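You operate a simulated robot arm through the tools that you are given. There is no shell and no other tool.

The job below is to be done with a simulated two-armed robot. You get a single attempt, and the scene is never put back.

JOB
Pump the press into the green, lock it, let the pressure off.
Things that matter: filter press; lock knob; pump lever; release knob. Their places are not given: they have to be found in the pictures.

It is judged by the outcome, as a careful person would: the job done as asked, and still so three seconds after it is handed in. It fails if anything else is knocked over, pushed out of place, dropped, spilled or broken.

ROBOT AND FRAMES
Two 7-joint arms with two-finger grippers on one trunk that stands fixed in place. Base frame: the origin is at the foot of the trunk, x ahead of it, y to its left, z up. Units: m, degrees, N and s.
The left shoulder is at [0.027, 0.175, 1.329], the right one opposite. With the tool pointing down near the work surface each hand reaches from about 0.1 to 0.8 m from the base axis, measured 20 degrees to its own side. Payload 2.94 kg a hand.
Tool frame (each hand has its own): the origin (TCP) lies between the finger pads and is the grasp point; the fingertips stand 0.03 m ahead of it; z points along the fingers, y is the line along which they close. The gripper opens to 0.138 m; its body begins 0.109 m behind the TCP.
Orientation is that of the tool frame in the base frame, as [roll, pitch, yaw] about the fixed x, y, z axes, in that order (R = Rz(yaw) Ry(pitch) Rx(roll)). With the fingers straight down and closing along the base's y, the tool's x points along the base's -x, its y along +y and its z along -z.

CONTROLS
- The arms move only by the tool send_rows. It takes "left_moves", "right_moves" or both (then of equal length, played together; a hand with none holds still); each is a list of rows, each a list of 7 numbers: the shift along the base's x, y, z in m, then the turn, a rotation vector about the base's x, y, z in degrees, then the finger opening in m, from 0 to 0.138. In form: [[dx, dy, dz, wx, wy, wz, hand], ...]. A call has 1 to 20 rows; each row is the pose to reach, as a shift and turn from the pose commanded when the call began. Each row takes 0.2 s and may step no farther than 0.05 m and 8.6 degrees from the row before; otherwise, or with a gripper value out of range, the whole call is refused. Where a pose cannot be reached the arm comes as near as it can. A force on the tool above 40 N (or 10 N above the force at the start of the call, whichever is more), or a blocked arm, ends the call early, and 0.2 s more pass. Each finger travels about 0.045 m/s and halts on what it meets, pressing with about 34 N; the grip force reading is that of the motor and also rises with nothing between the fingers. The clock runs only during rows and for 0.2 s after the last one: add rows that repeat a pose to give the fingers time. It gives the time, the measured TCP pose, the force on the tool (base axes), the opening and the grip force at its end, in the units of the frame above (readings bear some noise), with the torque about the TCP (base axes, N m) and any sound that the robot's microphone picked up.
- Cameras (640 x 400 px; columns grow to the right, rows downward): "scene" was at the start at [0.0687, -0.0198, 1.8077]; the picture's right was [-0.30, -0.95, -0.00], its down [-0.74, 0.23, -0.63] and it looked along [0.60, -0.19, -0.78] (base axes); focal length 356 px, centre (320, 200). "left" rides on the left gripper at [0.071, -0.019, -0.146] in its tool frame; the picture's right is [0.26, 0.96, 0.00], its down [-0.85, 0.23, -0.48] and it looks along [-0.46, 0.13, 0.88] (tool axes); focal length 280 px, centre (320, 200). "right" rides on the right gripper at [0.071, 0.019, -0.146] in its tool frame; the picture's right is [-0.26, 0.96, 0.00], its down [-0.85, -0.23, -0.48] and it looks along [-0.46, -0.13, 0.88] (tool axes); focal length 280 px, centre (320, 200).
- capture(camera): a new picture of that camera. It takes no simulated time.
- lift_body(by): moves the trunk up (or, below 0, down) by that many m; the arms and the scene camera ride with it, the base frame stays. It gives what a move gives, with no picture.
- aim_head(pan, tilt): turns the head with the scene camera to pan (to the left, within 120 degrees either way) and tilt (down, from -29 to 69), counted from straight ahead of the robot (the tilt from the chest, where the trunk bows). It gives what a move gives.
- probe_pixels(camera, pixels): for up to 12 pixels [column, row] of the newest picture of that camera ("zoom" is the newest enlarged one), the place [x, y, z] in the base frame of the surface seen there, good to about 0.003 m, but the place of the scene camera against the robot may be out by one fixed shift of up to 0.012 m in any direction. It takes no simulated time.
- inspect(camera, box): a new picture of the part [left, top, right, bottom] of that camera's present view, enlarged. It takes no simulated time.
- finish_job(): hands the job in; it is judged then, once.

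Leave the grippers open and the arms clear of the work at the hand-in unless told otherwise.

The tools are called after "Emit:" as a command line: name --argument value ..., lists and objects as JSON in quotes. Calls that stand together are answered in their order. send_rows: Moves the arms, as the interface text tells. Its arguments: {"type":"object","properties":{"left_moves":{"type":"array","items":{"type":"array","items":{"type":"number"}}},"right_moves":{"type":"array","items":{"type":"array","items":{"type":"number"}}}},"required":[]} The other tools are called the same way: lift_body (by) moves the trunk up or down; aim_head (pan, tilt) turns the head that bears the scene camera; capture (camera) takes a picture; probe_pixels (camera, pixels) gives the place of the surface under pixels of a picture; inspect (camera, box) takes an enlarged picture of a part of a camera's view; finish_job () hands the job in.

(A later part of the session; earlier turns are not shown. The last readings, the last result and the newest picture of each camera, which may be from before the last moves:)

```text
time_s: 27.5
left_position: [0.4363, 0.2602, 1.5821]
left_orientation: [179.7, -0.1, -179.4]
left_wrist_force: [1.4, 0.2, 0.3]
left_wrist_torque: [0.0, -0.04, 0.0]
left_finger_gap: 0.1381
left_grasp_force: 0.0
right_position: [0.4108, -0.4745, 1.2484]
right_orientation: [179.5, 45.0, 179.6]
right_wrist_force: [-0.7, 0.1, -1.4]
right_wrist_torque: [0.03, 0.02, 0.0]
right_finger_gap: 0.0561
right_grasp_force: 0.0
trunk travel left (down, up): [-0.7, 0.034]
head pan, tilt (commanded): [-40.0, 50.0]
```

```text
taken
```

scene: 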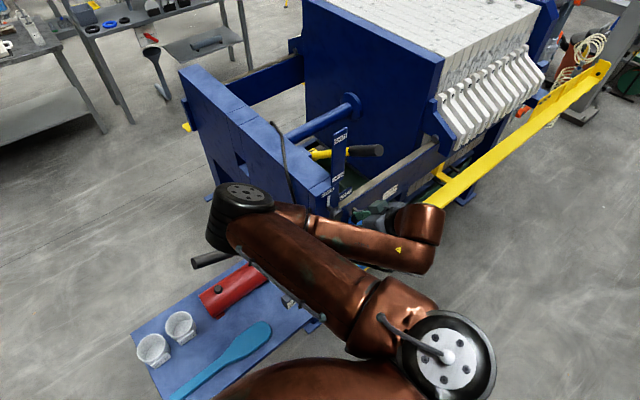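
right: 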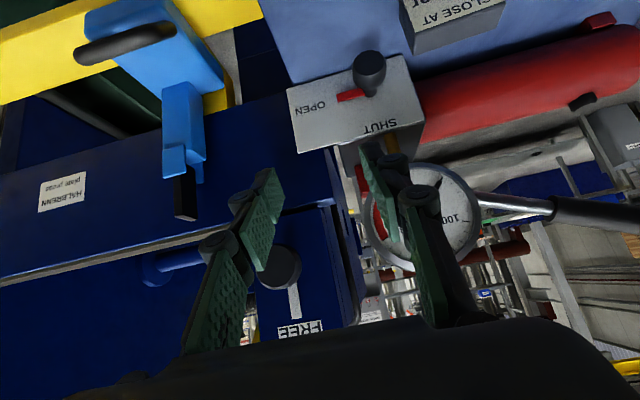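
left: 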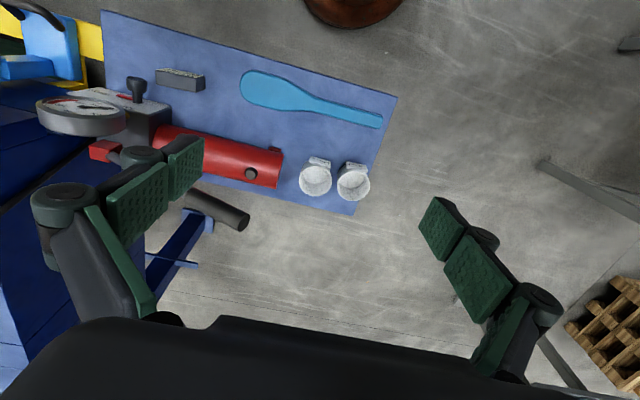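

The trunk is raised. Now I lower the right hand straight toward staging in front of the release knob, watching whether it tracks without reach warnings.

Emit:
send_rows --right_moves '[[0.0, 0.0, -0.04, 0, 0, 0, 0.056], [0.0, 0.0, -0.08, 0, 0, 0, 0.056], [0.0, 0.0, -0.12, 0, 0, 0, 0.056], [0.0, 0.0, -0.16, 0, 0, 0, 0.056], [0.0, 0.0, -0.2, 0, 0, 0, 0.056], [0.0, 0.0, -0.2, 0, 0, 0, 0.056]]'

Emit:
capture --camera "scene"

Emit:
capture --camera "right"

```text
time_s: 28.9
left_position: [0.4355, 0.2601, 1.5828]
left_orientation: [179.8, -0.1, -179.5]
left_wrist_force: [0.6, 0.4, 0.5]
left_wrist_torque: [-0.04, 0.0, 0.0]
left_finger_gap: 0.1381
left_grasp_force: 0.1
right_position: [0.4242, -0.5168, 1.0827]
right_orientation: [178.0, 43.5, 179.5]
right_wrist_force: [0.4, 0.0, -0.3]
right_wrist_torque: [-0.02, -0.03, 0.01]
right_finger_gap: 0.056
right_grasp_force: 0.1
right hand out of reach, approached as far as the arm can: row 3, 4, 5, 6
trunk travel left (down, up): [-0.7, 0.034]
head pan, tilt (commanded): [-40.0, 50.0]
```

```text
taken
```

scene: 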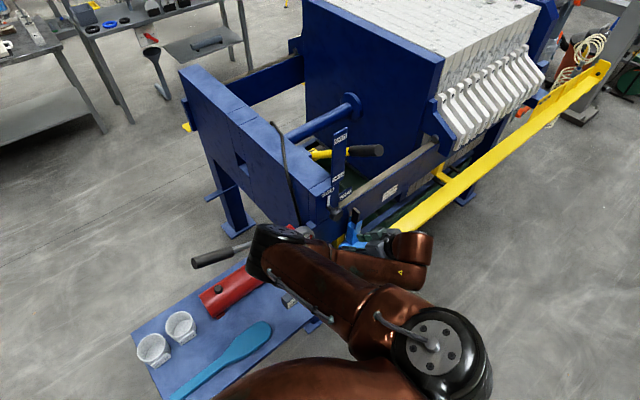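

```text
taken
```

right: 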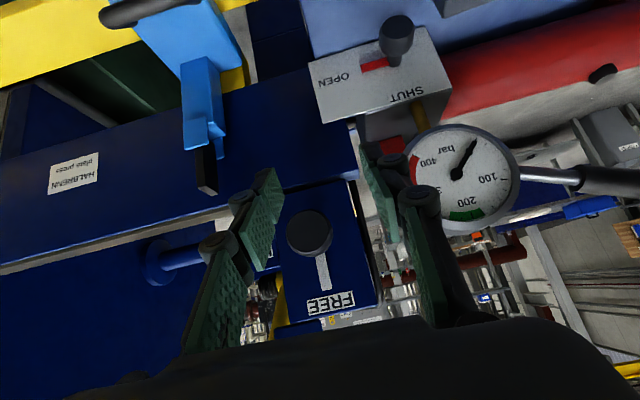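

Still out of reach: with the elbow swung left, the wrist bend is at its limit. Earlier, when the hand went out to the right, the elbow moved right and the straight-ahead pose tracked well. I'll repeat that route: up and back, then out to the right.

Emit:
send_rows --right_moves '[[-0.02, 0, 0.045, 0, 0, 0, 0.056], [-0.04, 0, 0.09, 0, 0, 0, 0.056], [-0.06, 0, 0.135, 0, 0, 0, 0.056], [-0.08, 0, 0.18, 0, 0, 0, 0.056], [-0.1, -0.01, 0.225, 0, 0, 0, 0.056], [-0.12, -0.02, 0.27, 0, 0, 0, 0.056], [-0.14, -0.04, 0.31, 0, 0, 0, 0.056], [-0.16, -0.06, 0.35, 0, 0, 0, 0.056], [-0.18, -0.09, 0.38, 0, 0, 0, 0.056], [-0.2, -0.12, 0.41, 0, 0, 0, 0.056], [-0.2, -0.16, 0.44, 0, 0, 0, 0.056], [-0.2, -0.19, 0.47, 0, 0, 0, 0.056], [-0.2, -0.22, 0.5, 0, 0, 0, 0.056], [-0.2, -0.22, 0.5, 0, 0, 0, 0.056]]'

Emit:
capture --camera "scene"

```text
refused: row 5 steps farther than a row can; nothing moved
```

```text
taken
```

scene: 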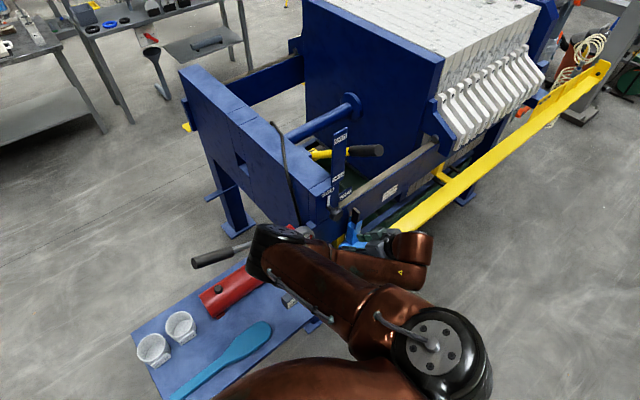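

One row stepped too far, so nothing moved. I'm resending the same path with smaller steps.

Emit:
send_rows --right_moves '[[-0.02, 0, 0.04, 0, 0, 0, 0.056], [-0.04, 0, 0.08, 0, 0, 0, 0.056], [-0.06, 0, 0.12, 0, 0, 0, 0.056], [-0.08, 0, 0.16, 0, 0, 0, 0.056], [-0.1, -0.01, 0.2, 0, 0, 0, 0.056], [-0.12, -0.02, 0.24, 0, 0, 0, 0.056], [-0.14, -0.04, 0.275, 0, 0, 0, 0.056], [-0.16, -0.06, 0.31, 0, 0, 0, 0.056], [-0.18, -0.09, 0.34, 0, 0, 0, 0.056], [-0.2, -0.12, 0.37, 0, 0, 0, 0.056], [-0.2, -0.155, 0.4, 0, 0, 0, 0.056], [-0.2, -0.19, 0.43, 0, 0, 0, 0.056], [-0.2, -0.22, 0.46, 0, 0, 0, 0.056], [-0.2, -0.22, 0.49, 0, 0, 0, 0.056], [-0.2, -0.22, 0.49, 0, 0, 0, 0.056]]'

Emit:
capture --camera "scene"

```text
time_s: 32.1
left_position: [0.4361, 0.2616, 1.5822]
left_orientation: [179.8, 0.0, -179.4]
left_wrist_force: [0.2, 0.6, 1.0]
left_wrist_torque: [-0.06, 0.0, -0.01]
left_finger_gap: 0.1381
left_grasp_force: 0.0
right_position: [0.2237, -0.7321, 1.5712]
right_orientation: [179.4, 45.2, 179.6]
right_wrist_force: [-0.1, -0.7, 0.0]
right_wrist_torque: [-0.01, -0.02, -0.03]
right_finger_gap: 0.0558
right_grasp_force: 0.1
right hand out of reach, approached as far as the arm can: row 4, 5, 6, 7, 8
trunk travel left (down, up): [-0.7, 0.034]
head pan, tilt (commanded): [-40.0, 50.0]
```

```text
taken
```

scene: 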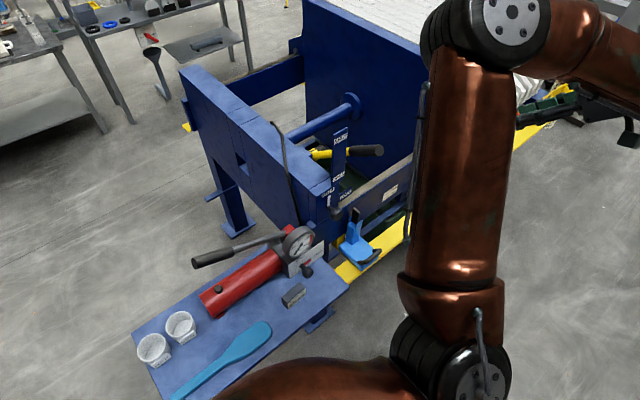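

This matches the earlier good configuration. Now I pitch to straight ahead, as before.

Emit:
send_rows --right_moves '[[0.0, 0.02, -0.02, 0, -7.5, 0, 0.056], [0.0, 0.04, -0.04, 0, -15, 0, 0.056], [0.0, 0.06, -0.06, 0, -22.5, 0, 0.056], [0.0, 0.08, -0.08, 0, -30, 0, 0.056], [0.02, 0.1, -0.1, 0, -37.5, 0, 0.056], [0.04, 0.12, -0.11, 0, -45, 0, 0.056], [0.04, 0.12, -0.11, 0, -45, 0, 0.056]]'

Emit:
capture --camera "scene"

Emit:
probe_pixels --camera "scene" --pixels '[[600, 40], [560, 100], [500, 200], [470, 280], [480, 350], [600, 150], [590, 250], [560, 290], [540, 60], [620, 90]]'

```text
time_s: 33.7
left_position: [0.4356, 0.2589, 1.5819]
left_orientation: [179.8, 0.0, -179.5]
left_wrist_force: [0.4, 0.0, 1.2]
left_wrist_torque: [-0.01, -0.01, 0.05]
left_finger_gap: 0.1383
left_grasp_force: 0.0
right_position: [0.2659, -0.6109, 1.4637]
right_orientation: [59.1, 89.7, 59.3]
right_wrist_force: [0.6, 0.4, -0.3]
right_wrist_torque: [-0.04, 0.0, 0.0]
right_finger_gap: 0.0558
right_grasp_force: 0.0
trunk travel left (down, up): [-0.7, 0.034]
head pan, tilt (commanded): [-40.0, 50.0]
```

```text
taken
```

scene: 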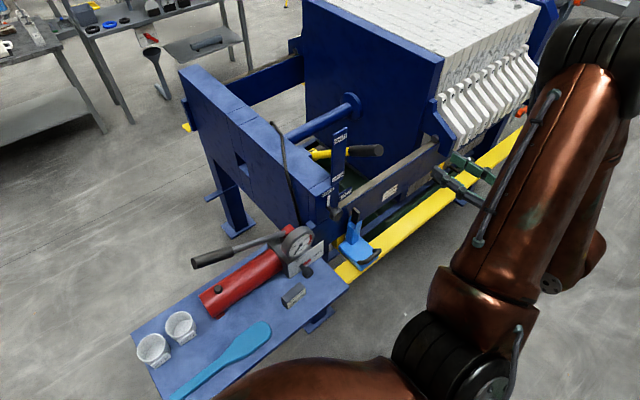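

```text
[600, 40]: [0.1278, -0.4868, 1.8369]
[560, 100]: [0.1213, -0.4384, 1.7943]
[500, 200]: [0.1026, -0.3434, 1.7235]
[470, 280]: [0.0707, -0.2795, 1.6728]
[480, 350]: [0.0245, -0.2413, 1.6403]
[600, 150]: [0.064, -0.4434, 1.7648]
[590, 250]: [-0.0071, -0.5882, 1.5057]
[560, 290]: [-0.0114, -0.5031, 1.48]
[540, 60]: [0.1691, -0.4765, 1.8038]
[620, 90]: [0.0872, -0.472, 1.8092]
```

The elbow is now up and to the right at (0.13, -0.48, 1.8), which suits reaching down to the panel. I'll move the right hand forward and down, still pointing straight ahead, to staging near (0.35, -0.47, 1.13).

Emit:
send_rows --right_moves '[[0.0, 0.01, -0.04, 0, 0, 0, 0.056], [0.0, 0.02, -0.08, 0, 0, 0, 0.056], [0.0, 0.03, -0.12, 0, 0, 0, 0.056], [0.01, 0.04, -0.16, 0, 0, 0, 0.056], [0.02, 0.06, -0.2, 0, 0, 0, 0.056], [0.03, 0.08, -0.24, 0, 0, 0, 0.056], [0.05, 0.1, -0.28, 0, 0, 0, 0.056], [0.07, 0.12, -0.31, 0, 0, 0, 0.056], [0.085, 0.14, -0.33, 0, 0, 0, 0.056], [0.085, 0.14, -0.33, 0, 0, 0, 0.056]]'

Emit:
capture --camera "scene"

Emit:
capture --camera "right"

```text
time_s: 35.9
left_position: [0.4352, 0.258, 1.5818]
left_orientation: [179.7, -0.1, -179.5]
left_wrist_force: [0.3, -0.1, -0.9]
left_wrist_torque: [0.0, -0.03, 0.01]
left_finger_gap: 0.1381
left_grasp_force: 0.0
right_position: [0.3463, -0.4759, 1.132]
right_orientation: [74.2, 89.7, 74.6]
right_wrist_force: [-0.4, 0.4, 0.2]
right_wrist_torque: [0.02, -0.03, -0.01]
right_finger_gap: 0.056
right_grasp_force: 0.0
trunk travel left (down, up): [-0.7, 0.034]
head pan, tilt (commanded): [-40.0, 50.0]
```

```text
taken
```

scene: 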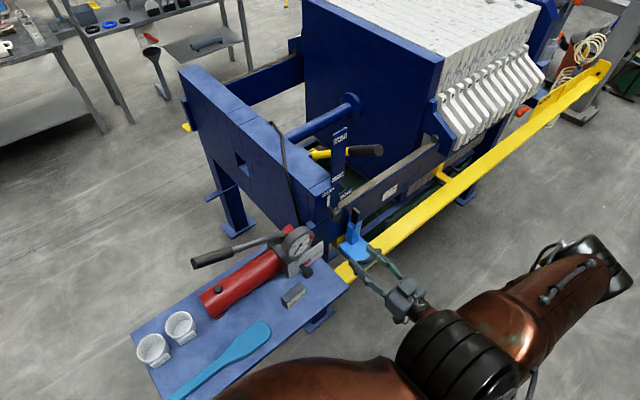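

```text
taken
```

right: 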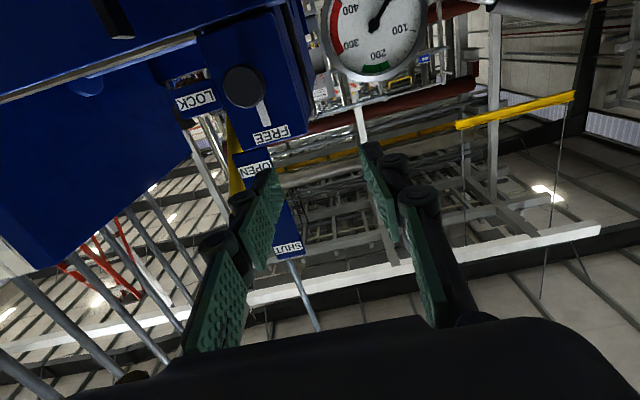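

This configuration tracks exactly, the elbow is out to the right, and the scene camera sees the whole pump. Now I pitch the hand 40° down and go to staging just in front of the release knob, so the wrist camera can measure it accurately.

Emit:
send_rows --right_moves '[[0.0, 0.01, 0.0, 0, 8, 0, 0.056], [0.01, 0.02, -0.01, 0, 16, 0, 0.056], [0.02, 0.03, -0.03, 0, 24, 0, 0.056], [0.03, 0.04, -0.05, 0, 32, 0, 0.056], [0.04, 0.05, -0.07, 0, 40, 0, 0.056], [0.05, 0.06, -0.09, 0, 40, 0, 0.056], [0.05, 0.06, -0.09, 0, 40, 0, 0.056]]'

Emit:
capture --camera "right"

Emit:
capture --camera "scene"

```text
time_s: 37.5
left_position: [0.4361, 0.259, 1.582]
left_orientation: [179.7, -0.1, -179.5]
left_wrist_force: [0.6, 0.0, 0.1]
left_wrist_torque: [0.0, 0.01, 0.0]
left_finger_gap: 0.138
left_grasp_force: 0.1
right_position: [0.3958, -0.4139, 1.0389]
right_orientation: [179.5, 50.7, 179.5]
right_wrist_force: [0.2, -0.4, 0.4]
right_wrist_torque: [-0.01, 0.0, 0.01]
right_finger_gap: 0.056
right_grasp_force: 0.0
right hand out of reach, approached as far as the arm can: row 6, 7
trunk travel left (down, up): [-0.7, 0.034]
head pan, tilt (commanded): [-40.0, 50.0]
```

```text
taken
```

right: 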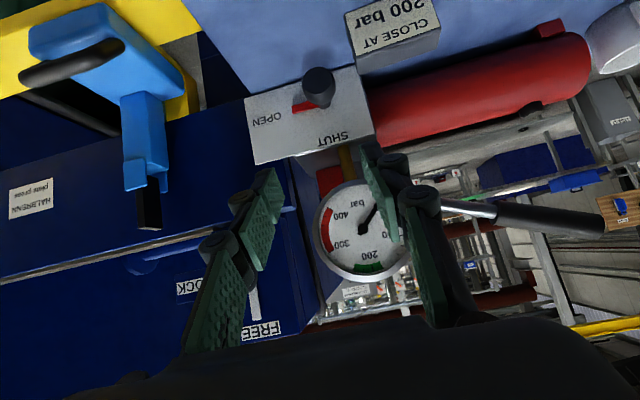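

```text
taken
```

scene: 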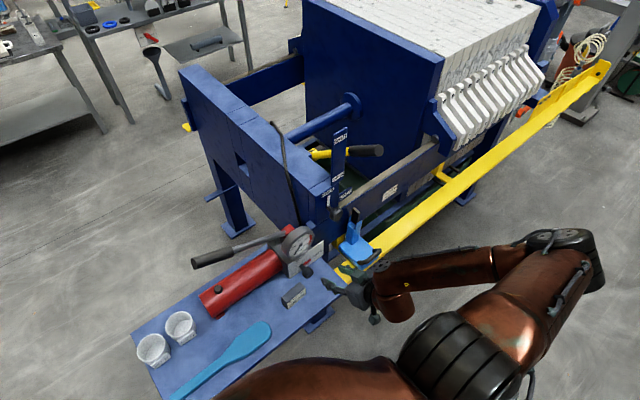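

The last rows were marginally limited, but the hand is within 3 mm of the target. Leaning the hand right will relieve the wrist. Now I'll measure the knob with the wrist camera.

Emit:
inspect --camera "right" --box '[240, 40, 400, 160]'

Emit:
probe_pixels --camera "right" --pixels '[[318, 73], [318, 85], [306, 80], [331, 80], [318, 95], [318, 105], [310, 107], [297, 108], [335, 138], [272, 118], [345, 55], [430, 15]]'

```text
3.33 times, centred on (320, 100) of right
```

zoom: 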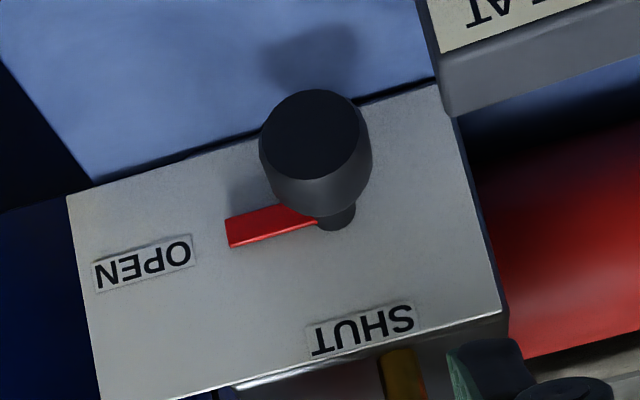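

```text
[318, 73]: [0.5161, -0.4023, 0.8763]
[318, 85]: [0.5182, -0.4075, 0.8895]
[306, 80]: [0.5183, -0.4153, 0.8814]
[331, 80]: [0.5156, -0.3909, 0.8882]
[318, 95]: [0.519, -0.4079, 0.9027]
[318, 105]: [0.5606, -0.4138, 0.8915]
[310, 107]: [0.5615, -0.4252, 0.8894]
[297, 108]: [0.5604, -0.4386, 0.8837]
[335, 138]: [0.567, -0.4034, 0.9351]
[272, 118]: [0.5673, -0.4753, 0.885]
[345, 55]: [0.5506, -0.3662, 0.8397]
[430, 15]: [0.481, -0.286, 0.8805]
```

From the wrist camera, the knob axis is at y ≈ -0.403, z ≈ 0.888. The cap has radius about 0.016 and spans x 0.5165–0.54, and the table is at z 0.84. I'll lean the hand 45° to the right, so the left finger passes above the block, and move to a pre-grasp point about 9 cm back along the approach line.

Emit:
send_rows --right_moves '[[0.01, -0.01, -0.01, 8, 0, 0, 0.05], [0.02, -0.02, -0.02, 16, 0, 0, 0.046], [0.03, -0.03, -0.03, 24, 0, 0, 0.044], [0.035, -0.035, -0.045, 32, 0, 0, 0.044], [0.04, -0.036, -0.06, 40, 0, 0, 0.044], [0.045, -0.036, -0.08, 45, 0, 0, 0.044], [0.052, -0.036, -0.104, 45, 0, 0, 0.044], [0.052, -0.036, -0.104, 45, 0, 0, 0.044]]'

Emit:
capture --camera "right"

Emit:
capture --camera "scene"

```text
time_s: 39.3
left_position: [0.435, 0.2601, 1.5824]
left_orientation: [179.8, -0.1, -179.4]
left_wrist_force: [0.7, 0.2, -0.3]
left_wrist_torque: [-0.05, -0.01, 0.0]
left_finger_gap: 0.1381
left_grasp_force: 0.1
right_position: [0.4028, -0.4521, 1.0]
right_orientation: [122.4, 32.6, 139.5]
right_wrist_force: [0.7, -0.1, 0.8]
right_wrist_torque: [0.0, 0.0, 0.01]
right_finger_gap: 0.0441
right_grasp_force: 0.0
right hand out of reach, approached as far as the arm can: row 4, 5, 6, 7, 8
trunk travel left (down, up): [-0.7, 0.034]
head pan, tilt (commanded): [-40.0, 50.0]
```

```text
taken
```

right: 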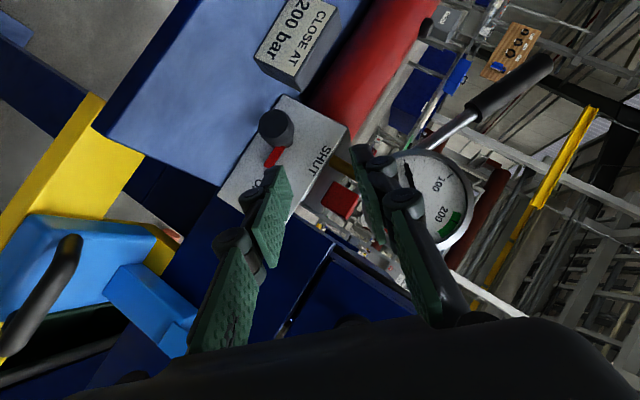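

```text
taken
```

scene: 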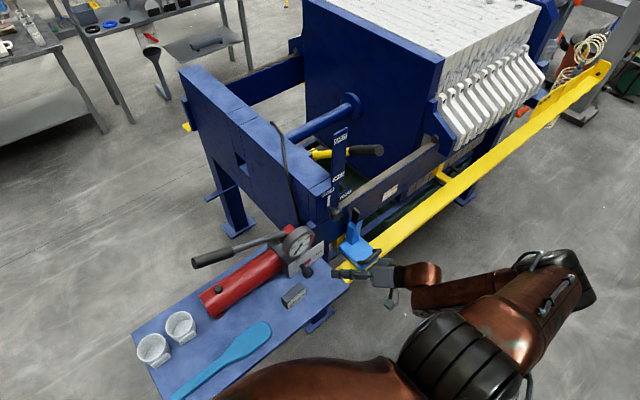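

The lean is limited at this trunk height. I'll probe where the elbow and wrist are, to see which joint is limiting.

Emit:
probe_pixels --camera "scene" --pixels '[[575, 270], [590, 290], [540, 262], [500, 330], [470, 290], [430, 290], [425, 270], [385, 272], [395, 300], [440, 350], [520, 300], [360, 255]]'

Emit:
inspect --camera "scene" --box '[320, 220, 640, 400]'

```text
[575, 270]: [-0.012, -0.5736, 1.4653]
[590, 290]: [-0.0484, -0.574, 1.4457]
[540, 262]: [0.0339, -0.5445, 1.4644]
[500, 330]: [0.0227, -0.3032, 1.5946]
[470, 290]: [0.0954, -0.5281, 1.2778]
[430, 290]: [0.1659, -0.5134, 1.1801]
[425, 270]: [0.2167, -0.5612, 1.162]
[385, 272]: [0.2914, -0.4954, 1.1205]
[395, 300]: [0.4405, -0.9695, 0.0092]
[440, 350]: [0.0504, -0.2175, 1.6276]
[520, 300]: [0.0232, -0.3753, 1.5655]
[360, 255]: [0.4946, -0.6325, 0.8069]
```

```text
2.00 times, centred on (480, 310) of scene
```

zoom: 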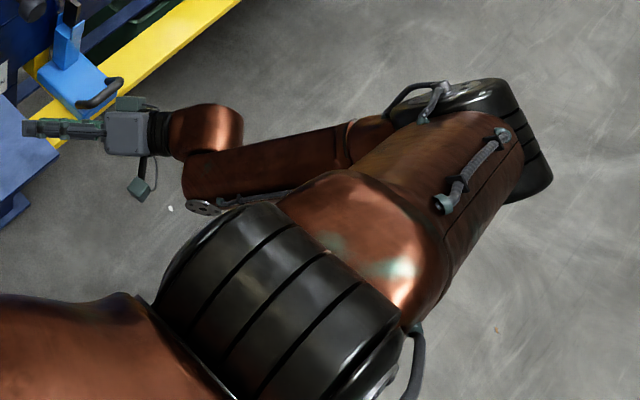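

The upper arm is sloping about 18° down from the shoulder, as it was in the earlier failure, so the shoulder pitch limit seems to be what binds. The remedy is to lower the trunk, not raise it. I'll first bring the right hand back up to the straight-ahead pose at shoulder level.

Emit:
send_rows --right_moves '[[-0.01, 0, 0.02, -8, 0, 0, 0.056], [-0.02, 0, 0.04, -16, 0, 0, 0.056], [-0.03, 0, 0.06, -24, 0, 0, 0.056], [-0.035, 0, 0.08, -32, 0, 0, 0.056], [-0.04, 0, 0.1, -40, 0, 0, 0.056], [-0.045, 0, 0.12, -45, 0, 0, 0.056], [-0.045, 0, 0.13, -45, 0, 0, 0.056]]'

Emit:
send_rows --right_moves '[[-0.01, -0.02, 0.04, 0, -8, 0, 0.056], [-0.02, -0.04, 0.08, 0, -16, 0, 0.056], [-0.03, -0.06, 0.12, 0, -24, 0, 0.056], [-0.04, -0.08, 0.16, 0, -32, 0, 0.056], [-0.05, -0.1, 0.2, 0, -40, 0, 0.056], [-0.06, -0.12, 0.24, 0, -40, 0, 0.056], [-0.07, -0.14, 0.28, 0, -40, 0, 0.056], [-0.08, -0.15, 0.32, 0, -40, 0, 0.056], [-0.08, -0.15, 0.34, 0, -40, 0, 0.056]]'

Emit:
capture --camera "scene"

```text
time_s: 40.9
left_position: [0.4341, 0.2589, 1.5824]
left_orientation: [179.6, 0.0, -179.5]
left_wrist_force: [0.5, 0.9, 0.7]
left_wrist_torque: [-0.01, -0.02, -0.02]
left_finger_gap: 0.1382
left_grasp_force: 0.1
right_position: [0.3522, -0.4508, 1.1322]
right_orientation: [179.6, 50.0, 179.6]
right_wrist_force: [-0.8, 0.1, 0.0]
right_wrist_torque: [-0.02, -0.02, -0.01]
right_finger_gap: 0.056
right_grasp_force: 0.0
right hand out of reach, approached as far as the arm can: row 2
trunk travel left (down, up): [-0.7, 0.034]
head pan, tilt (commanded): [-40.0, 50.0]
```

```text
time_s: 42.9
left_position: [0.4371, 0.2605, 1.5821]
left_orientation: [179.8, -0.1, -179.5]
left_wrist_force: [0.3, 0.1, -0.4]
left_wrist_torque: [0.01, -0.03, -0.01]
left_finger_gap: 0.1382
left_grasp_force: 0.0
right_position: [0.2739, -0.5996, 1.4736]
right_orientation: [81.4, 89.8, 81.4]
right_wrist_force: [0.2, -0.2, -0.2]
right_wrist_torque: [0.0, 0.03, -0.04]
right_finger_gap: 0.0558
right_grasp_force: 0.1
trunk travel left (down, up): [-0.7, 0.034]
head pan, tilt (commanded): [-40.0, 50.0]
```

```text
taken
```

scene: 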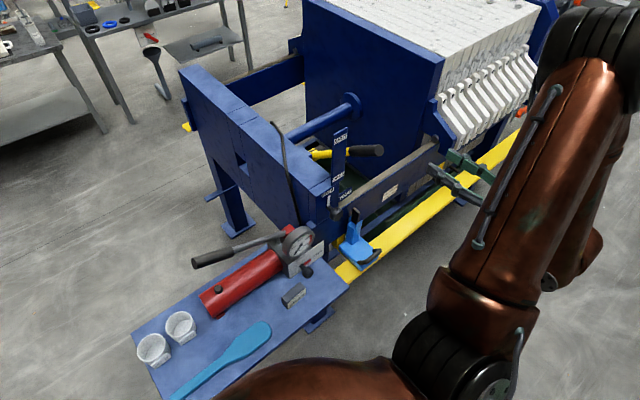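

The hand is back in a good pose. Before lowering the trunk I'll look left to check there is nothing under the left arm.

Emit:
aim_head --pan 10 --tilt 55

Emit:
capture --camera "scene"

Emit:
capture --camera "left"

```text
time_s: 44.1
left_position: [0.4363, 0.2595, 1.5822]
left_orientation: [179.6, -0.1, -179.6]
left_wrist_force: [0.6, 0.3, 0.4]
left_wrist_torque: [-0.01, -0.01, -0.01]
left_finger_gap: 0.138
left_grasp_force: 0.1
right_position: [0.2749, -0.5988, 1.4732]
right_orientation: [75.3, 89.7, 75.5]
right_wrist_force: [0.5, 0.5, 0.1]
right_wrist_torque: [-0.02, -0.03, 0.0]
right_finger_gap: 0.0559
right_grasp_force: 0.0
trunk travel left (down, up): [-0.7, 0.034]
head pan, tilt (commanded): [10.0, 55.0]
```

```text
taken
```

scene: 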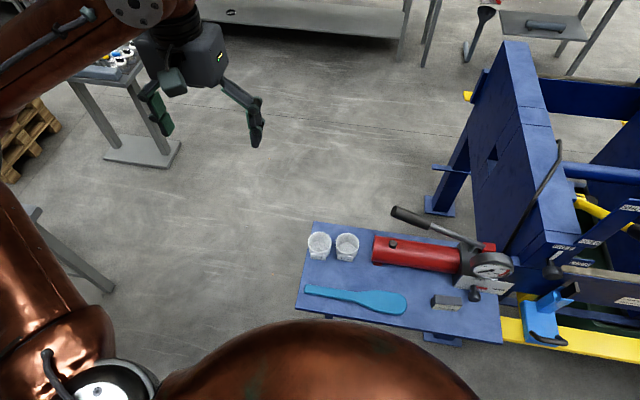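

```text
taken
```

left: 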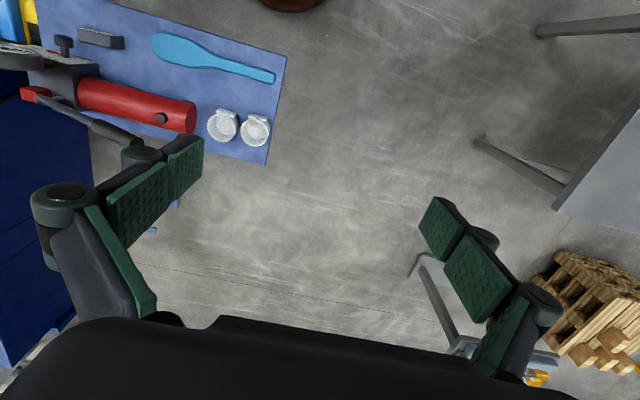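

There is another bench off to the left, under the left forearm. I'll probe its height and position relative to the left arm before going down.

Emit:
probe_pixels --camera "scene" --pixels '[[85, 75], [130, 85], [125, 60], [60, 50], [10, 60], [20, 240], [60, 290], [40, 330], [80, 265], [165, 80], [300, 310], [312, 225]]'

Emit:
aim_head --pan 50 --tilt 50

Emit:
capture --camera "scene"

```text
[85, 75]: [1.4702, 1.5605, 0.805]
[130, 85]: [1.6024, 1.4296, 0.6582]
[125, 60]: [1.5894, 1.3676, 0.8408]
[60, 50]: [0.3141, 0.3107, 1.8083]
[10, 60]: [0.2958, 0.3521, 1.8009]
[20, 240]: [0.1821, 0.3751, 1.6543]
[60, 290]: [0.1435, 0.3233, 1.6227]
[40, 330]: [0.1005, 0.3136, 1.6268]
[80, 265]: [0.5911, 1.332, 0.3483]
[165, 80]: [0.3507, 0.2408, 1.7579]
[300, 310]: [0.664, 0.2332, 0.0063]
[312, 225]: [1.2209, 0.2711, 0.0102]
```

```text
time_s: 45.1
left_position: [0.4363, 0.2596, 1.582]
left_orientation: [179.8, -0.1, -179.4]
left_wrist_force: [-0.9, 0.1, 0.1]
left_wrist_torque: [0.0, 0.0, -0.02]
left_finger_gap: 0.1381
left_grasp_force: 0.0
right_position: [0.2741, -0.6001, 1.4738]
right_orientation: [75.7, 89.6, 75.9]
right_wrist_force: [0.0, -0.1, -0.2]
right_wrist_torque: [0.01, 0.01, -0.03]
right_finger_gap: 0.0557
right_grasp_force: 0.1
trunk travel left (down, up): [-0.7, 0.034]
head pan, tilt (commanded): [50.0, 50.0]
```

```text
taken
```

scene: 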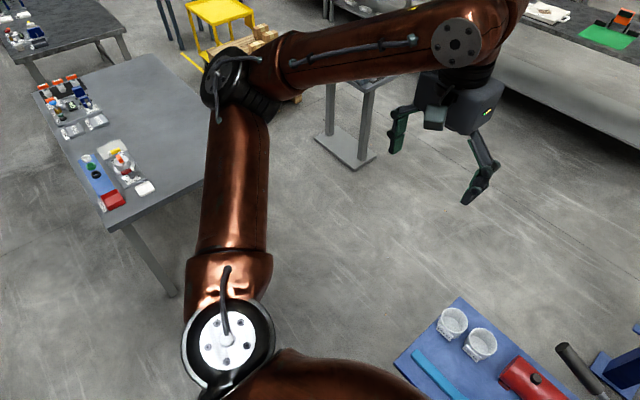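

The other benches are more than a metre away, so lowering is safe. I'll lower the trunk by 0.4 m and look back at the work.

Emit:
lift_body --by -0.4

Emit:
aim_head --pan -40 --tilt 48

Emit:
capture --camera "scene"

Emit:
capture --camera "right"

```text
time_s: 49.0
left_position: [0.4346, 0.2589, 1.1812]
left_orientation: [179.6, -0.1, -179.5]
left_wrist_force: [0.5, 0.0, 0.2]
left_wrist_torque: [0.02, -0.01, 0.0]
left_finger_gap: 0.138
left_grasp_force: 0.0
right_position: [0.2707, -0.6003, 1.0724]
right_orientation: [73.8, 89.7, 73.8]
right_wrist_force: [-0.3, 0.6, -0.1]
right_wrist_torque: [0.0, -0.01, 0.02]
right_finger_gap: 0.0558
right_grasp_force: 0.0
trunk travel left (down, up): [-0.3, 0.434]
head pan, tilt (commanded): [50.0, 50.0]
```

```text
time_s: 50.6
left_position: [0.4356, 0.2586, 1.1819]
left_orientation: [179.6, -0.1, -179.5]
left_wrist_force: [0.6, 0.3, 0.6]
left_wrist_torque: [0.01, -0.03, -0.02]
left_finger_gap: 0.1382
left_grasp_force: 0.1
right_position: [0.2716, -0.5997, 1.0717]
right_orientation: [76.0, 89.7, 76.2]
right_wrist_force: [0.0, 0.7, -0.9]
right_wrist_torque: [-0.03, -0.01, -0.01]
right_finger_gap: 0.0557
right_grasp_force: 0.1
trunk travel left (down, up): [-0.3, 0.434]
head pan, tilt (commanded): [-40.0, 48.0]
```

```text
taken
```

scene: 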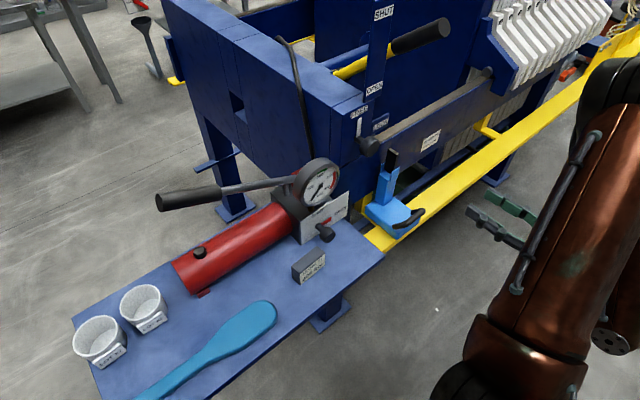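

```text
taken
```

right: 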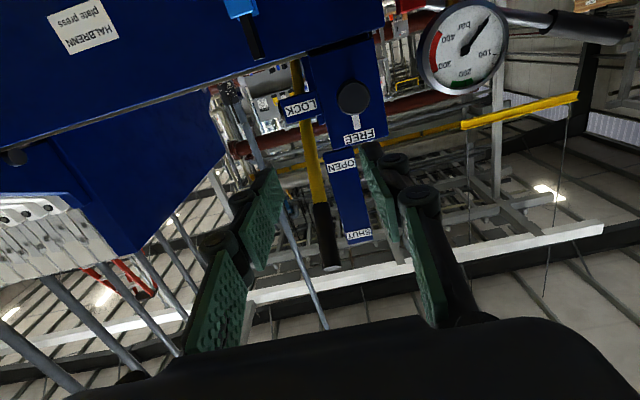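

The trunk is now at a better height and the scene camera is closer to the gauge. I'll pitch the right hand 40° down, then lean 45° right, and move to the pre-grasp point for the release knob.

Emit:
send_rows --right_moves '[[0.02, 0.02, 0.0, 0, 8, 0, 0.056], [0.04, 0.04, 0.0, 0, 16, 0, 0.056], [0.06, 0.06, 0.0, 0, 24, 0, 0.056], [0.08, 0.08, -0.01, 0, 32, 0, 0.056], [0.1, 0.1, -0.02, 0, 40, 0, 0.056], [0.1, 0.1, -0.03, 0, 40, 0, 0.056]]'

Emit:
send_rows --right_moves '[[0.01, 0.01, -0.02, 8, 0, 0, 0.056], [0.02, 0.02, -0.035, 16, 0, 0, 0.056], [0.03, 0.03, -0.05, 24, 0, 0, 0.05], [0.04, 0.04, -0.07, 32, 0, 0, 0.046], [0.055, 0.045, -0.09, 40, 0, 0, 0.044], [0.07, 0.05, -0.1, 45, 0, 0, 0.044], [0.078, 0.05, -0.105, 45, 0, 0, 0.044], [0.078, 0.05, -0.105, 45, 0, 0, 0.044]]'

Emit:
capture --camera "right"

Emit:
capture --camera "scene"

```text
time_s: 52.0
left_position: [0.4352, 0.2556, 1.1825]
left_orientation: [179.6, 0.0, -179.4]
left_wrist_force: [0.0, -0.7, 0.9]
left_wrist_torque: [0.06, 0.0, -0.02]
left_finger_gap: 0.138
left_grasp_force: 0.2
right_position: [0.3858, -0.5581, 1.0539]
right_orientation: [178.5, 49.8, 179.2]
right_wrist_force: [-0.6, -0.7, -0.7]
right_wrist_torque: [0.04, -0.05, 0.03]
right_finger_gap: 0.0558
right_grasp_force: 0.1
right hand out of reach, approached as far as the arm can: row 2, 3, 4, 5, 6
trunk travel left (down, up): [-0.3, 0.434]
head pan, tilt (commanded): [-40.0, 48.0]
```

```text
time_s: 53.8
left_position: [0.4356, 0.259, 1.182]
left_orientation: [179.7, -0.3, -179.5]
left_wrist_force: [-0.1, 0.0, -0.2]
left_wrist_torque: [0.02, -0.03, 0.02]
left_finger_gap: 0.1379
left_grasp_force: 0.0
right_position: [0.4647, -0.5053, 0.9538]
right_orientation: [122.4, 32.6, 139.4]
right_wrist_force: [-0.2, 0.4, -0.7]
right_wrist_torque: [0.05, 0.03, -0.01]
right_finger_gap: 0.0439
right_grasp_force: 0.0
trunk travel left (down, up): [-0.3, 0.434]
head pan, tilt (commanded): [-40.0, 48.0]
```

```text
taken
```

right: 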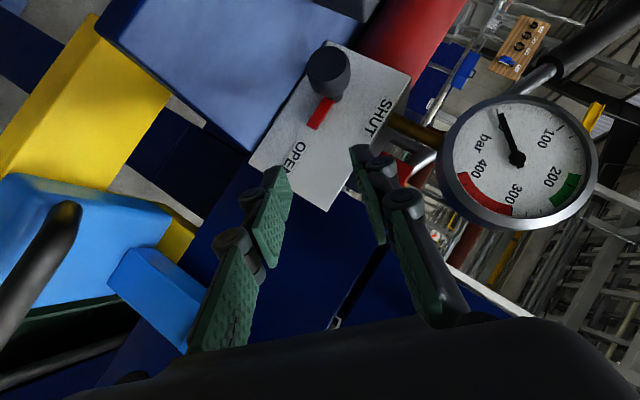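

```text
taken
```

scene: 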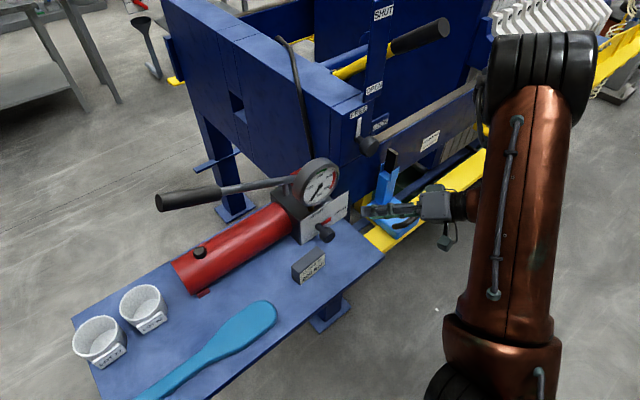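

Tracking is good now and the orientation is as planned. I'll re-measure the knob from this closer, leaning view before the final approach.

Emit:
inspect --camera "right" --box '[260, 20, 420, 220]'

Emit:
probe_pixels --camera "right" --pixels '[[328, 60], [316, 68], [340, 68], [326, 80], [328, 70], [325, 98], [330, 100], [320, 113], [314, 124], [336, 98], [298, 155], [378, 118]]'

```text
2.00 times, centred on (340, 120) of right
```

zoom: 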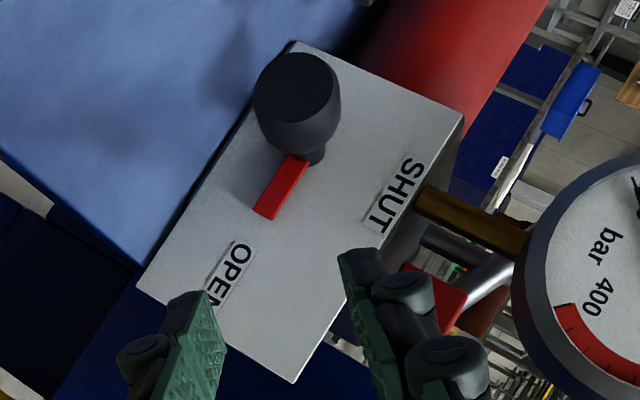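

```text
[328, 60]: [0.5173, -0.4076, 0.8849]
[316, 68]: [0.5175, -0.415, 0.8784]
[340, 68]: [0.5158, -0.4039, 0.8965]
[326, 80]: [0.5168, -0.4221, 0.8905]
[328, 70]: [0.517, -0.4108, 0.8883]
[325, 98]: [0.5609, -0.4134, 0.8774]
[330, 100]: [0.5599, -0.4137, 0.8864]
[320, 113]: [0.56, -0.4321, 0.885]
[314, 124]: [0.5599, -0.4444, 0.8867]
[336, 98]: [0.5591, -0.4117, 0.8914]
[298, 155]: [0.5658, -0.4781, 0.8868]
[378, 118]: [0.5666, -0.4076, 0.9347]
```

The refined knob axis is y ≈ -0.4065, z ≈ 0.8865, with the cap about 34 mm across. I'll go to the pre-grasp point 8 cm back along the approach line, then check.

Emit:
send_rows --right_moves '[[-0.003, 0.02, -0.008, 0, 0, 0, 0.046], [-0.006, 0.04, -0.016, 0, 0, 0, 0.046], [-0.01, 0.055, -0.0235, 0, 0, 0, 0.046], [-0.01, 0.055, -0.0235, 0, 0, 0, 0.046]]'

Emit:
capture --camera "right"

Emit:
inspect --camera "scene" --box '[280, 150, 480, 280]'

```text
time_s: 54.8
left_position: [0.436, 0.2599, 1.1829]
left_orientation: [179.7, -0.1, -179.6]
left_wrist_force: [-0.4, -0.8, -0.1]
left_wrist_torque: [-0.01, -0.03, 0.02]
left_finger_gap: 0.1381
left_grasp_force: 0.1
right_position: [0.4573, -0.4506, 0.93]
right_orientation: [122.4, 32.6, 139.6]
right_wrist_force: [0.0, 0.2, 1.1]
right_wrist_torque: [0.02, -0.02, 0.0]
right_finger_gap: 0.046
right_grasp_force: 0.0
trunk travel left (down, up): [-0.3, 0.434]
head pan, tilt (commanded): [-40.0, 48.0]
```

```text
taken
```

right: 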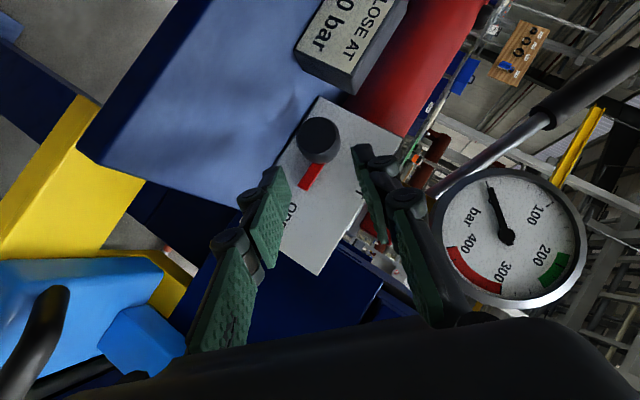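

```text
3.08 times, centred on (380, 215) of scene
```

zoom: 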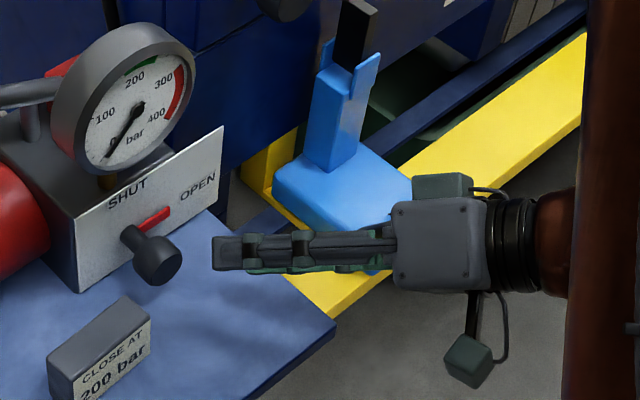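

The knob lies ahead, centred between the fingers. I'll make a quick check of the knob and block positions from here before moving in.

Emit:
inspect --camera "right" --box '[240, 60, 400, 220]'

Emit:
probe_pixels --camera "right" --pixels '[[319, 122], [303, 135], [337, 135], [318, 152], [319, 136], [312, 172], [306, 184], [355, 90], [340, 80], [300, 60], [360, 70], [250, 100]]'

```text
2.50 times, centred on (320, 140) of right
```

zoom: 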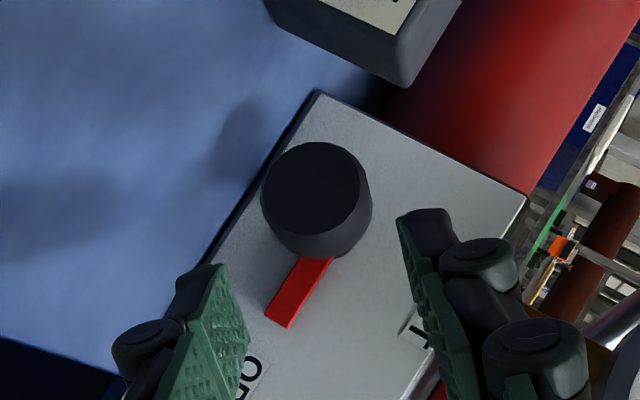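

```text
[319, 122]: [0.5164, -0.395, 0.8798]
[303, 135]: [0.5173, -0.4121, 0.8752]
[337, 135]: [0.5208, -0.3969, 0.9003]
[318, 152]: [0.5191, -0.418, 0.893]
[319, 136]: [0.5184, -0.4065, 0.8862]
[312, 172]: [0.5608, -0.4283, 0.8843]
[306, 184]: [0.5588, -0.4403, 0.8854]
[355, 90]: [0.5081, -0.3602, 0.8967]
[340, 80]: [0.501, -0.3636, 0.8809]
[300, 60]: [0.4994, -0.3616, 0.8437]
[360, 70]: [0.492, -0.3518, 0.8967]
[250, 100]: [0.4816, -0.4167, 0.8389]
```

Knob confirmed at y -0.407, z 0.8855; the block edge is at y -0.362. I'll advance 7–8 cm along the finger direction, then look before closing.

Emit:
send_rows --right_moves '[[0.0146, 0.0091, -0.0093, 0, 0, 0, 0.046], [0.0292, 0.0182, -0.0186, 0, 0, 0, 0.046], [0.0438, 0.0273, -0.0279, 0, 0, 0, 0.046], [0.0584, 0.0363, -0.0372, 0, 0, 0, 0.046], [0.0584, 0.0363, -0.0372, 0, 0, 0, 0.046]]'

Emit:
capture --camera "right"

Emit:
inspect --camera "scene" --box '[280, 170, 400, 270]'

```text
time_s: 56.0
left_position: [0.436, 0.26, 1.1819]
left_orientation: [179.9, -0.1, -179.3]
left_wrist_force: [-0.1, -0.1, 0.5]
left_wrist_torque: [-0.04, 0.04, -0.02]
left_finger_gap: 0.1379
left_grasp_force: 0.0
right_position: [0.5109, -0.4164, 0.8951]
right_orientation: [122.4, 32.7, 139.7]
right_wrist_force: [0.3, -0.4, 0.4]
right_wrist_torque: [-0.01, 0.03, -0.01]
right_finger_gap: 0.0459
right_grasp_force: 0.0
right hand out of reach, approached as far as the arm can: row 4, 5
trunk travel left (down, up): [-0.3, 0.434]
head pan, tilt (commanded): [-40.0, 48.0]
```

```text
taken
```

right: 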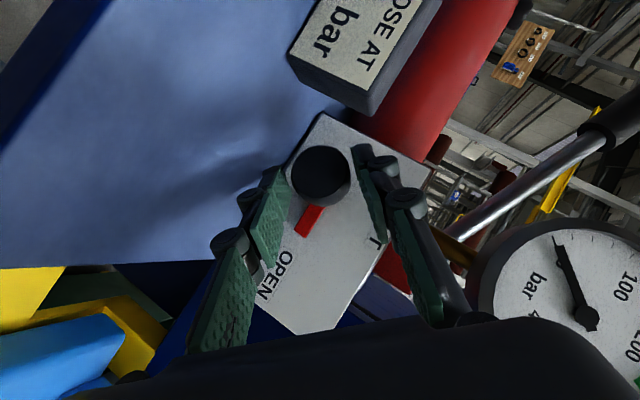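

```text
4.00 times, centred on (340, 220) of scene
```

zoom: 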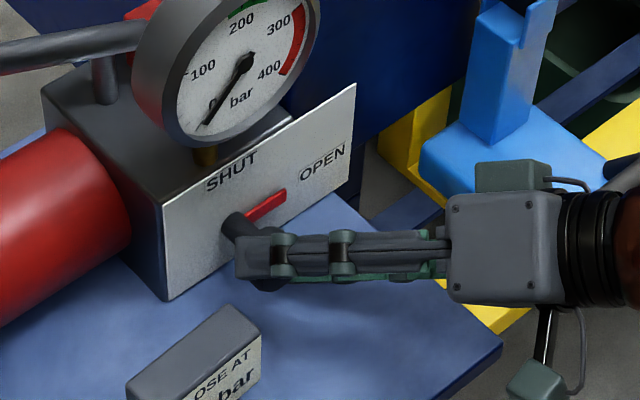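

It stopped about 6 mm short, but the cap is already between the finger pads. I'll check where the elbow is now, to choose a trunk height with more margin for the turn.

Emit:
capture --camera "scene"

Emit:
probe_pixels --camera "scene" --pixels '[[540, 60], [520, 120], [500, 220], [490, 320], [470, 380], [480, 205], [455, 210], [435, 205], [540, 90], [500, 60], [560, 160], [570, 60]]'

```text
taken
```

scene: 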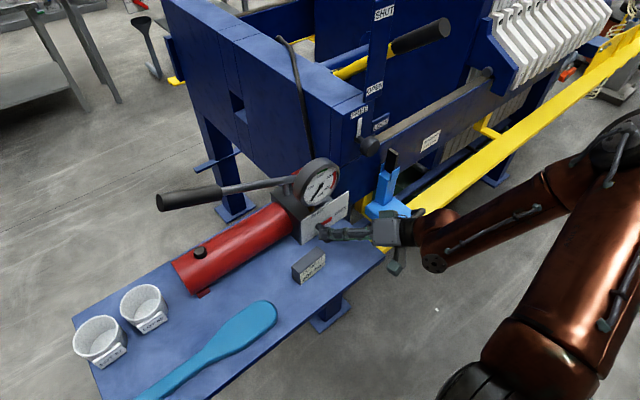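

```text
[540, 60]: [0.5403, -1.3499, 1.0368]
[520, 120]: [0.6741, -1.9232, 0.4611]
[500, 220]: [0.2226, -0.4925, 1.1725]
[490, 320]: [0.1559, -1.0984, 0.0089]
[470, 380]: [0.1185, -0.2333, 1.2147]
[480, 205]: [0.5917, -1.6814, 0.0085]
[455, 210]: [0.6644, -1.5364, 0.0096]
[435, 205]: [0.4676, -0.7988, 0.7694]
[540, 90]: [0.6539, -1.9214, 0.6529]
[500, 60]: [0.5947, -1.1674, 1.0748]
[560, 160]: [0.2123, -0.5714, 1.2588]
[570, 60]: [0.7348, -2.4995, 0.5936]
```

The elbow is well placed. The cap is centred between the pads, 22 mm ahead of the TCP with the tips at 30 mm, which is enough to grip. First a dry run with open fingers: swing from 45° to 15° lean about the knob axis to see if the arm can follow.

Emit:
send_rows --right_moves '[[0, 0.0014, 0.001, -7.5, 0, 0, 0.046], [0, 0.0028, 0.0021, -15, 0, 0, 0.046], [0, 0.0045, 0.0028, -22.5, 0, 0, 0.046], [0, 0.0061, 0.0034, -30, 0, 0, 0.046], [0, 0.0061, 0.0034, -30, 0, 0, 0.046]]'

Emit:
capture --camera "right"

Emit:
inspect --camera "scene" --box '[280, 170, 400, 270]'

```text
time_s: 56.4
left_position: [0.4353, 0.2595, 1.1815]
left_orientation: [179.7, -0.1, -179.4]
left_wrist_force: [-0.1, -0.9, 0.3]
left_wrist_torque: [0.04, 0.01, -0.02]
left_finger_gap: 0.1378
left_grasp_force: 0.1
right_position: [0.493, -0.4151, 0.8753]
right_orientation: [126.7, 38.2, 142.8]
right_wrist_force: [-3.9, 17.6, 1.6]
right_wrist_torque: [-0.19, -0.2, 0.53]
right_finger_gap: 0.0561
right_grasp_force: 5.4
right hand out of reach, approached as far as the arm can: row 1, 2
trunk travel left (down, up): [-0.3, 0.434]
head pan, tilt (commanded): [-40.0, 48.0]
stopped in row 2 (right hand): the force on the tool passed its limit at 57 N (the readings are from after the stop); the commanded pose is now the measured one
```

```text
taken
```

right: 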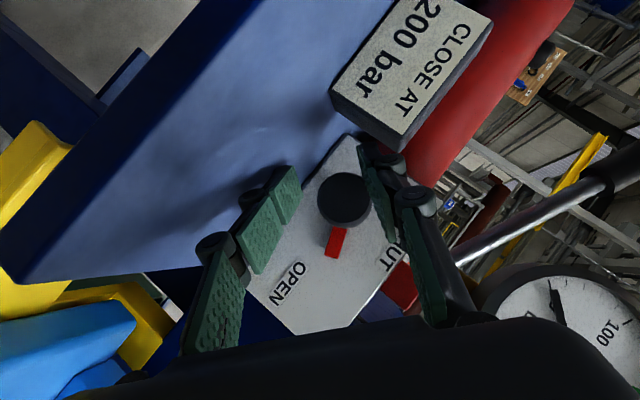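

```text
4.00 times, centred on (340, 220) of scene
```

zoom: 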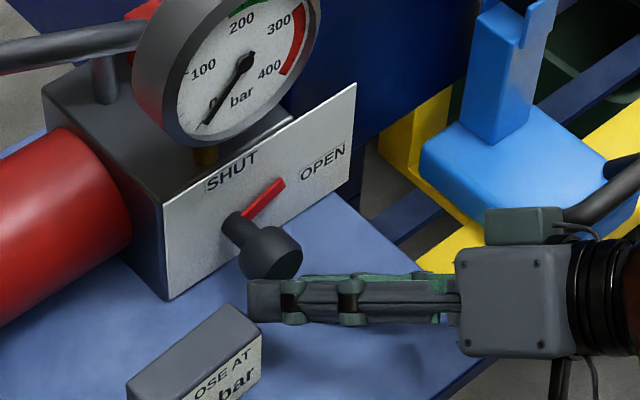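

The arm jumped about 2 cm when it reached its limit; the hand pressed on something and the knob turned slightly toward SHUT. The block and table items look unmoved. I'll back out along the finger direction and up, then find a configuration with more joint margin.

Emit:
send_rows --right_moves '[[-0.012, -0.006, 0.01, 0, 0, 0, 0.056], [-0.024, -0.012, 0.02, 0, 0, 0, 0.056], [-0.036, -0.02, 0.03, 0, 0, 0, 0.056], [-0.05, -0.028, 0.045, 0, 0, 0, 0.056], [-0.065, -0.036, 0.06, 0, 0, 0, 0.056], [-0.08, -0.045, 0.08, 0, 0, 0, 0.056]]'

Emit:
capture --camera "scene"

Emit:
capture --camera "right"

```text
time_s: 57.8
left_position: [0.4359, 0.2594, 1.1831]
left_orientation: [179.7, -0.1, -179.5]
left_wrist_force: [1.2, 0.0, -0.1]
left_wrist_torque: [-0.01, 0.02, 0.02]
left_finger_gap: 0.1383
left_grasp_force: 0.0
right_position: [0.4132, -0.4628, 0.9534]
right_orientation: [126.8, 38.1, 142.5]
right_wrist_force: [0.5, 0.2, 0.1]
right_wrist_torque: [-0.04, -0.01, 0.0]
right_finger_gap: 0.0558
right_grasp_force: 0.0
trunk travel left (down, up): [-0.3, 0.434]
head pan, tilt (commanded): [-40.0, 48.0]
```

```text
taken
```

scene: 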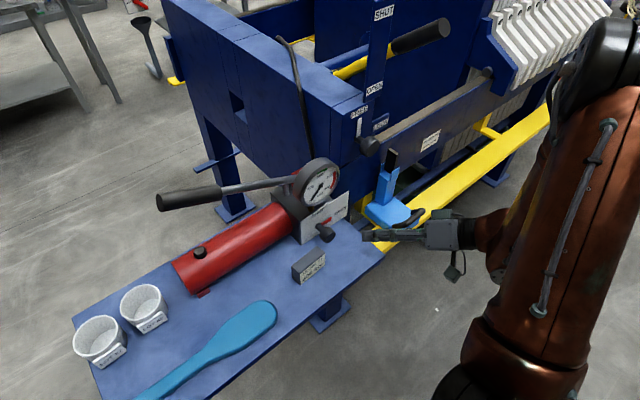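

```text
taken
```

right: 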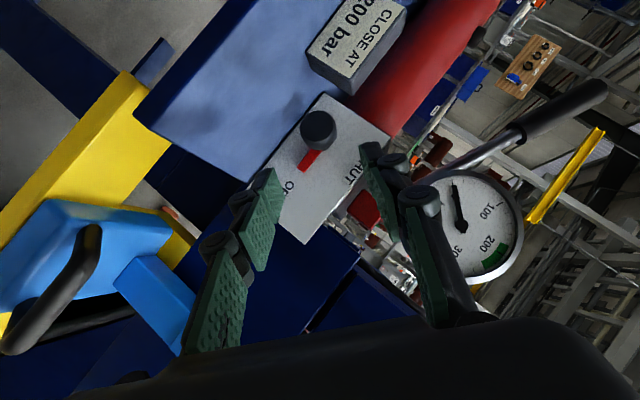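

The hand is out with no contact force. I'll look at the knob pointer's present angle.

Emit:
inspect --camera "scene" --box '[280, 170, 400, 270]'

Emit:
inspect --camera "right" --box '[250, 60, 410, 220]'

Emit:
probe_pixels --camera "scene" --pixels '[[600, 40], [610, 90], [580, 200], [560, 300], [520, 360], [490, 240], [500, 270], [470, 235], [440, 235], [540, 180], [630, 60], [560, 100]]'

```text
4.00 times, centred on (340, 220) of scene
```

zoom: 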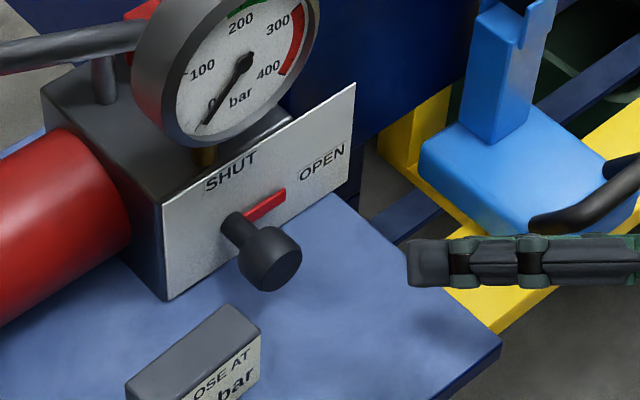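

```text
2.50 times, centred on (330, 140) of right
```

zoom: 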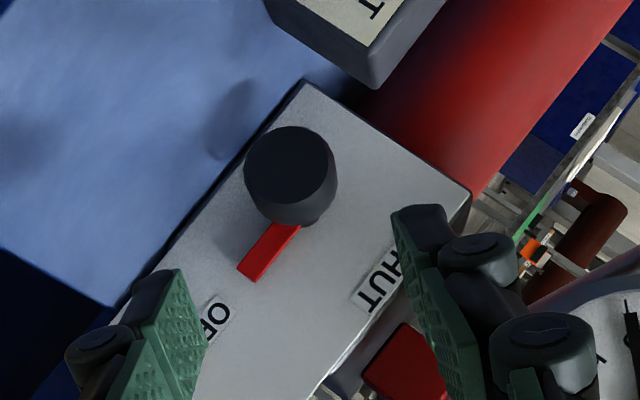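

```text
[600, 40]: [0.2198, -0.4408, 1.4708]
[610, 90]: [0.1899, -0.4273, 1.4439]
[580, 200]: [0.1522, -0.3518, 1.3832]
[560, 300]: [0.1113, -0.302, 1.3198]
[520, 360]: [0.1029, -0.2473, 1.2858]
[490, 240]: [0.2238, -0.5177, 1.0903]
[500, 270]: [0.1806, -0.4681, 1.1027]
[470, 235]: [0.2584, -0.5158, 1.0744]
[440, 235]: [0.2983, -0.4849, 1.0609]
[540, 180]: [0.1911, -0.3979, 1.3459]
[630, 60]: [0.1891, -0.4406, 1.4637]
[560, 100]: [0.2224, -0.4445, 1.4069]
```

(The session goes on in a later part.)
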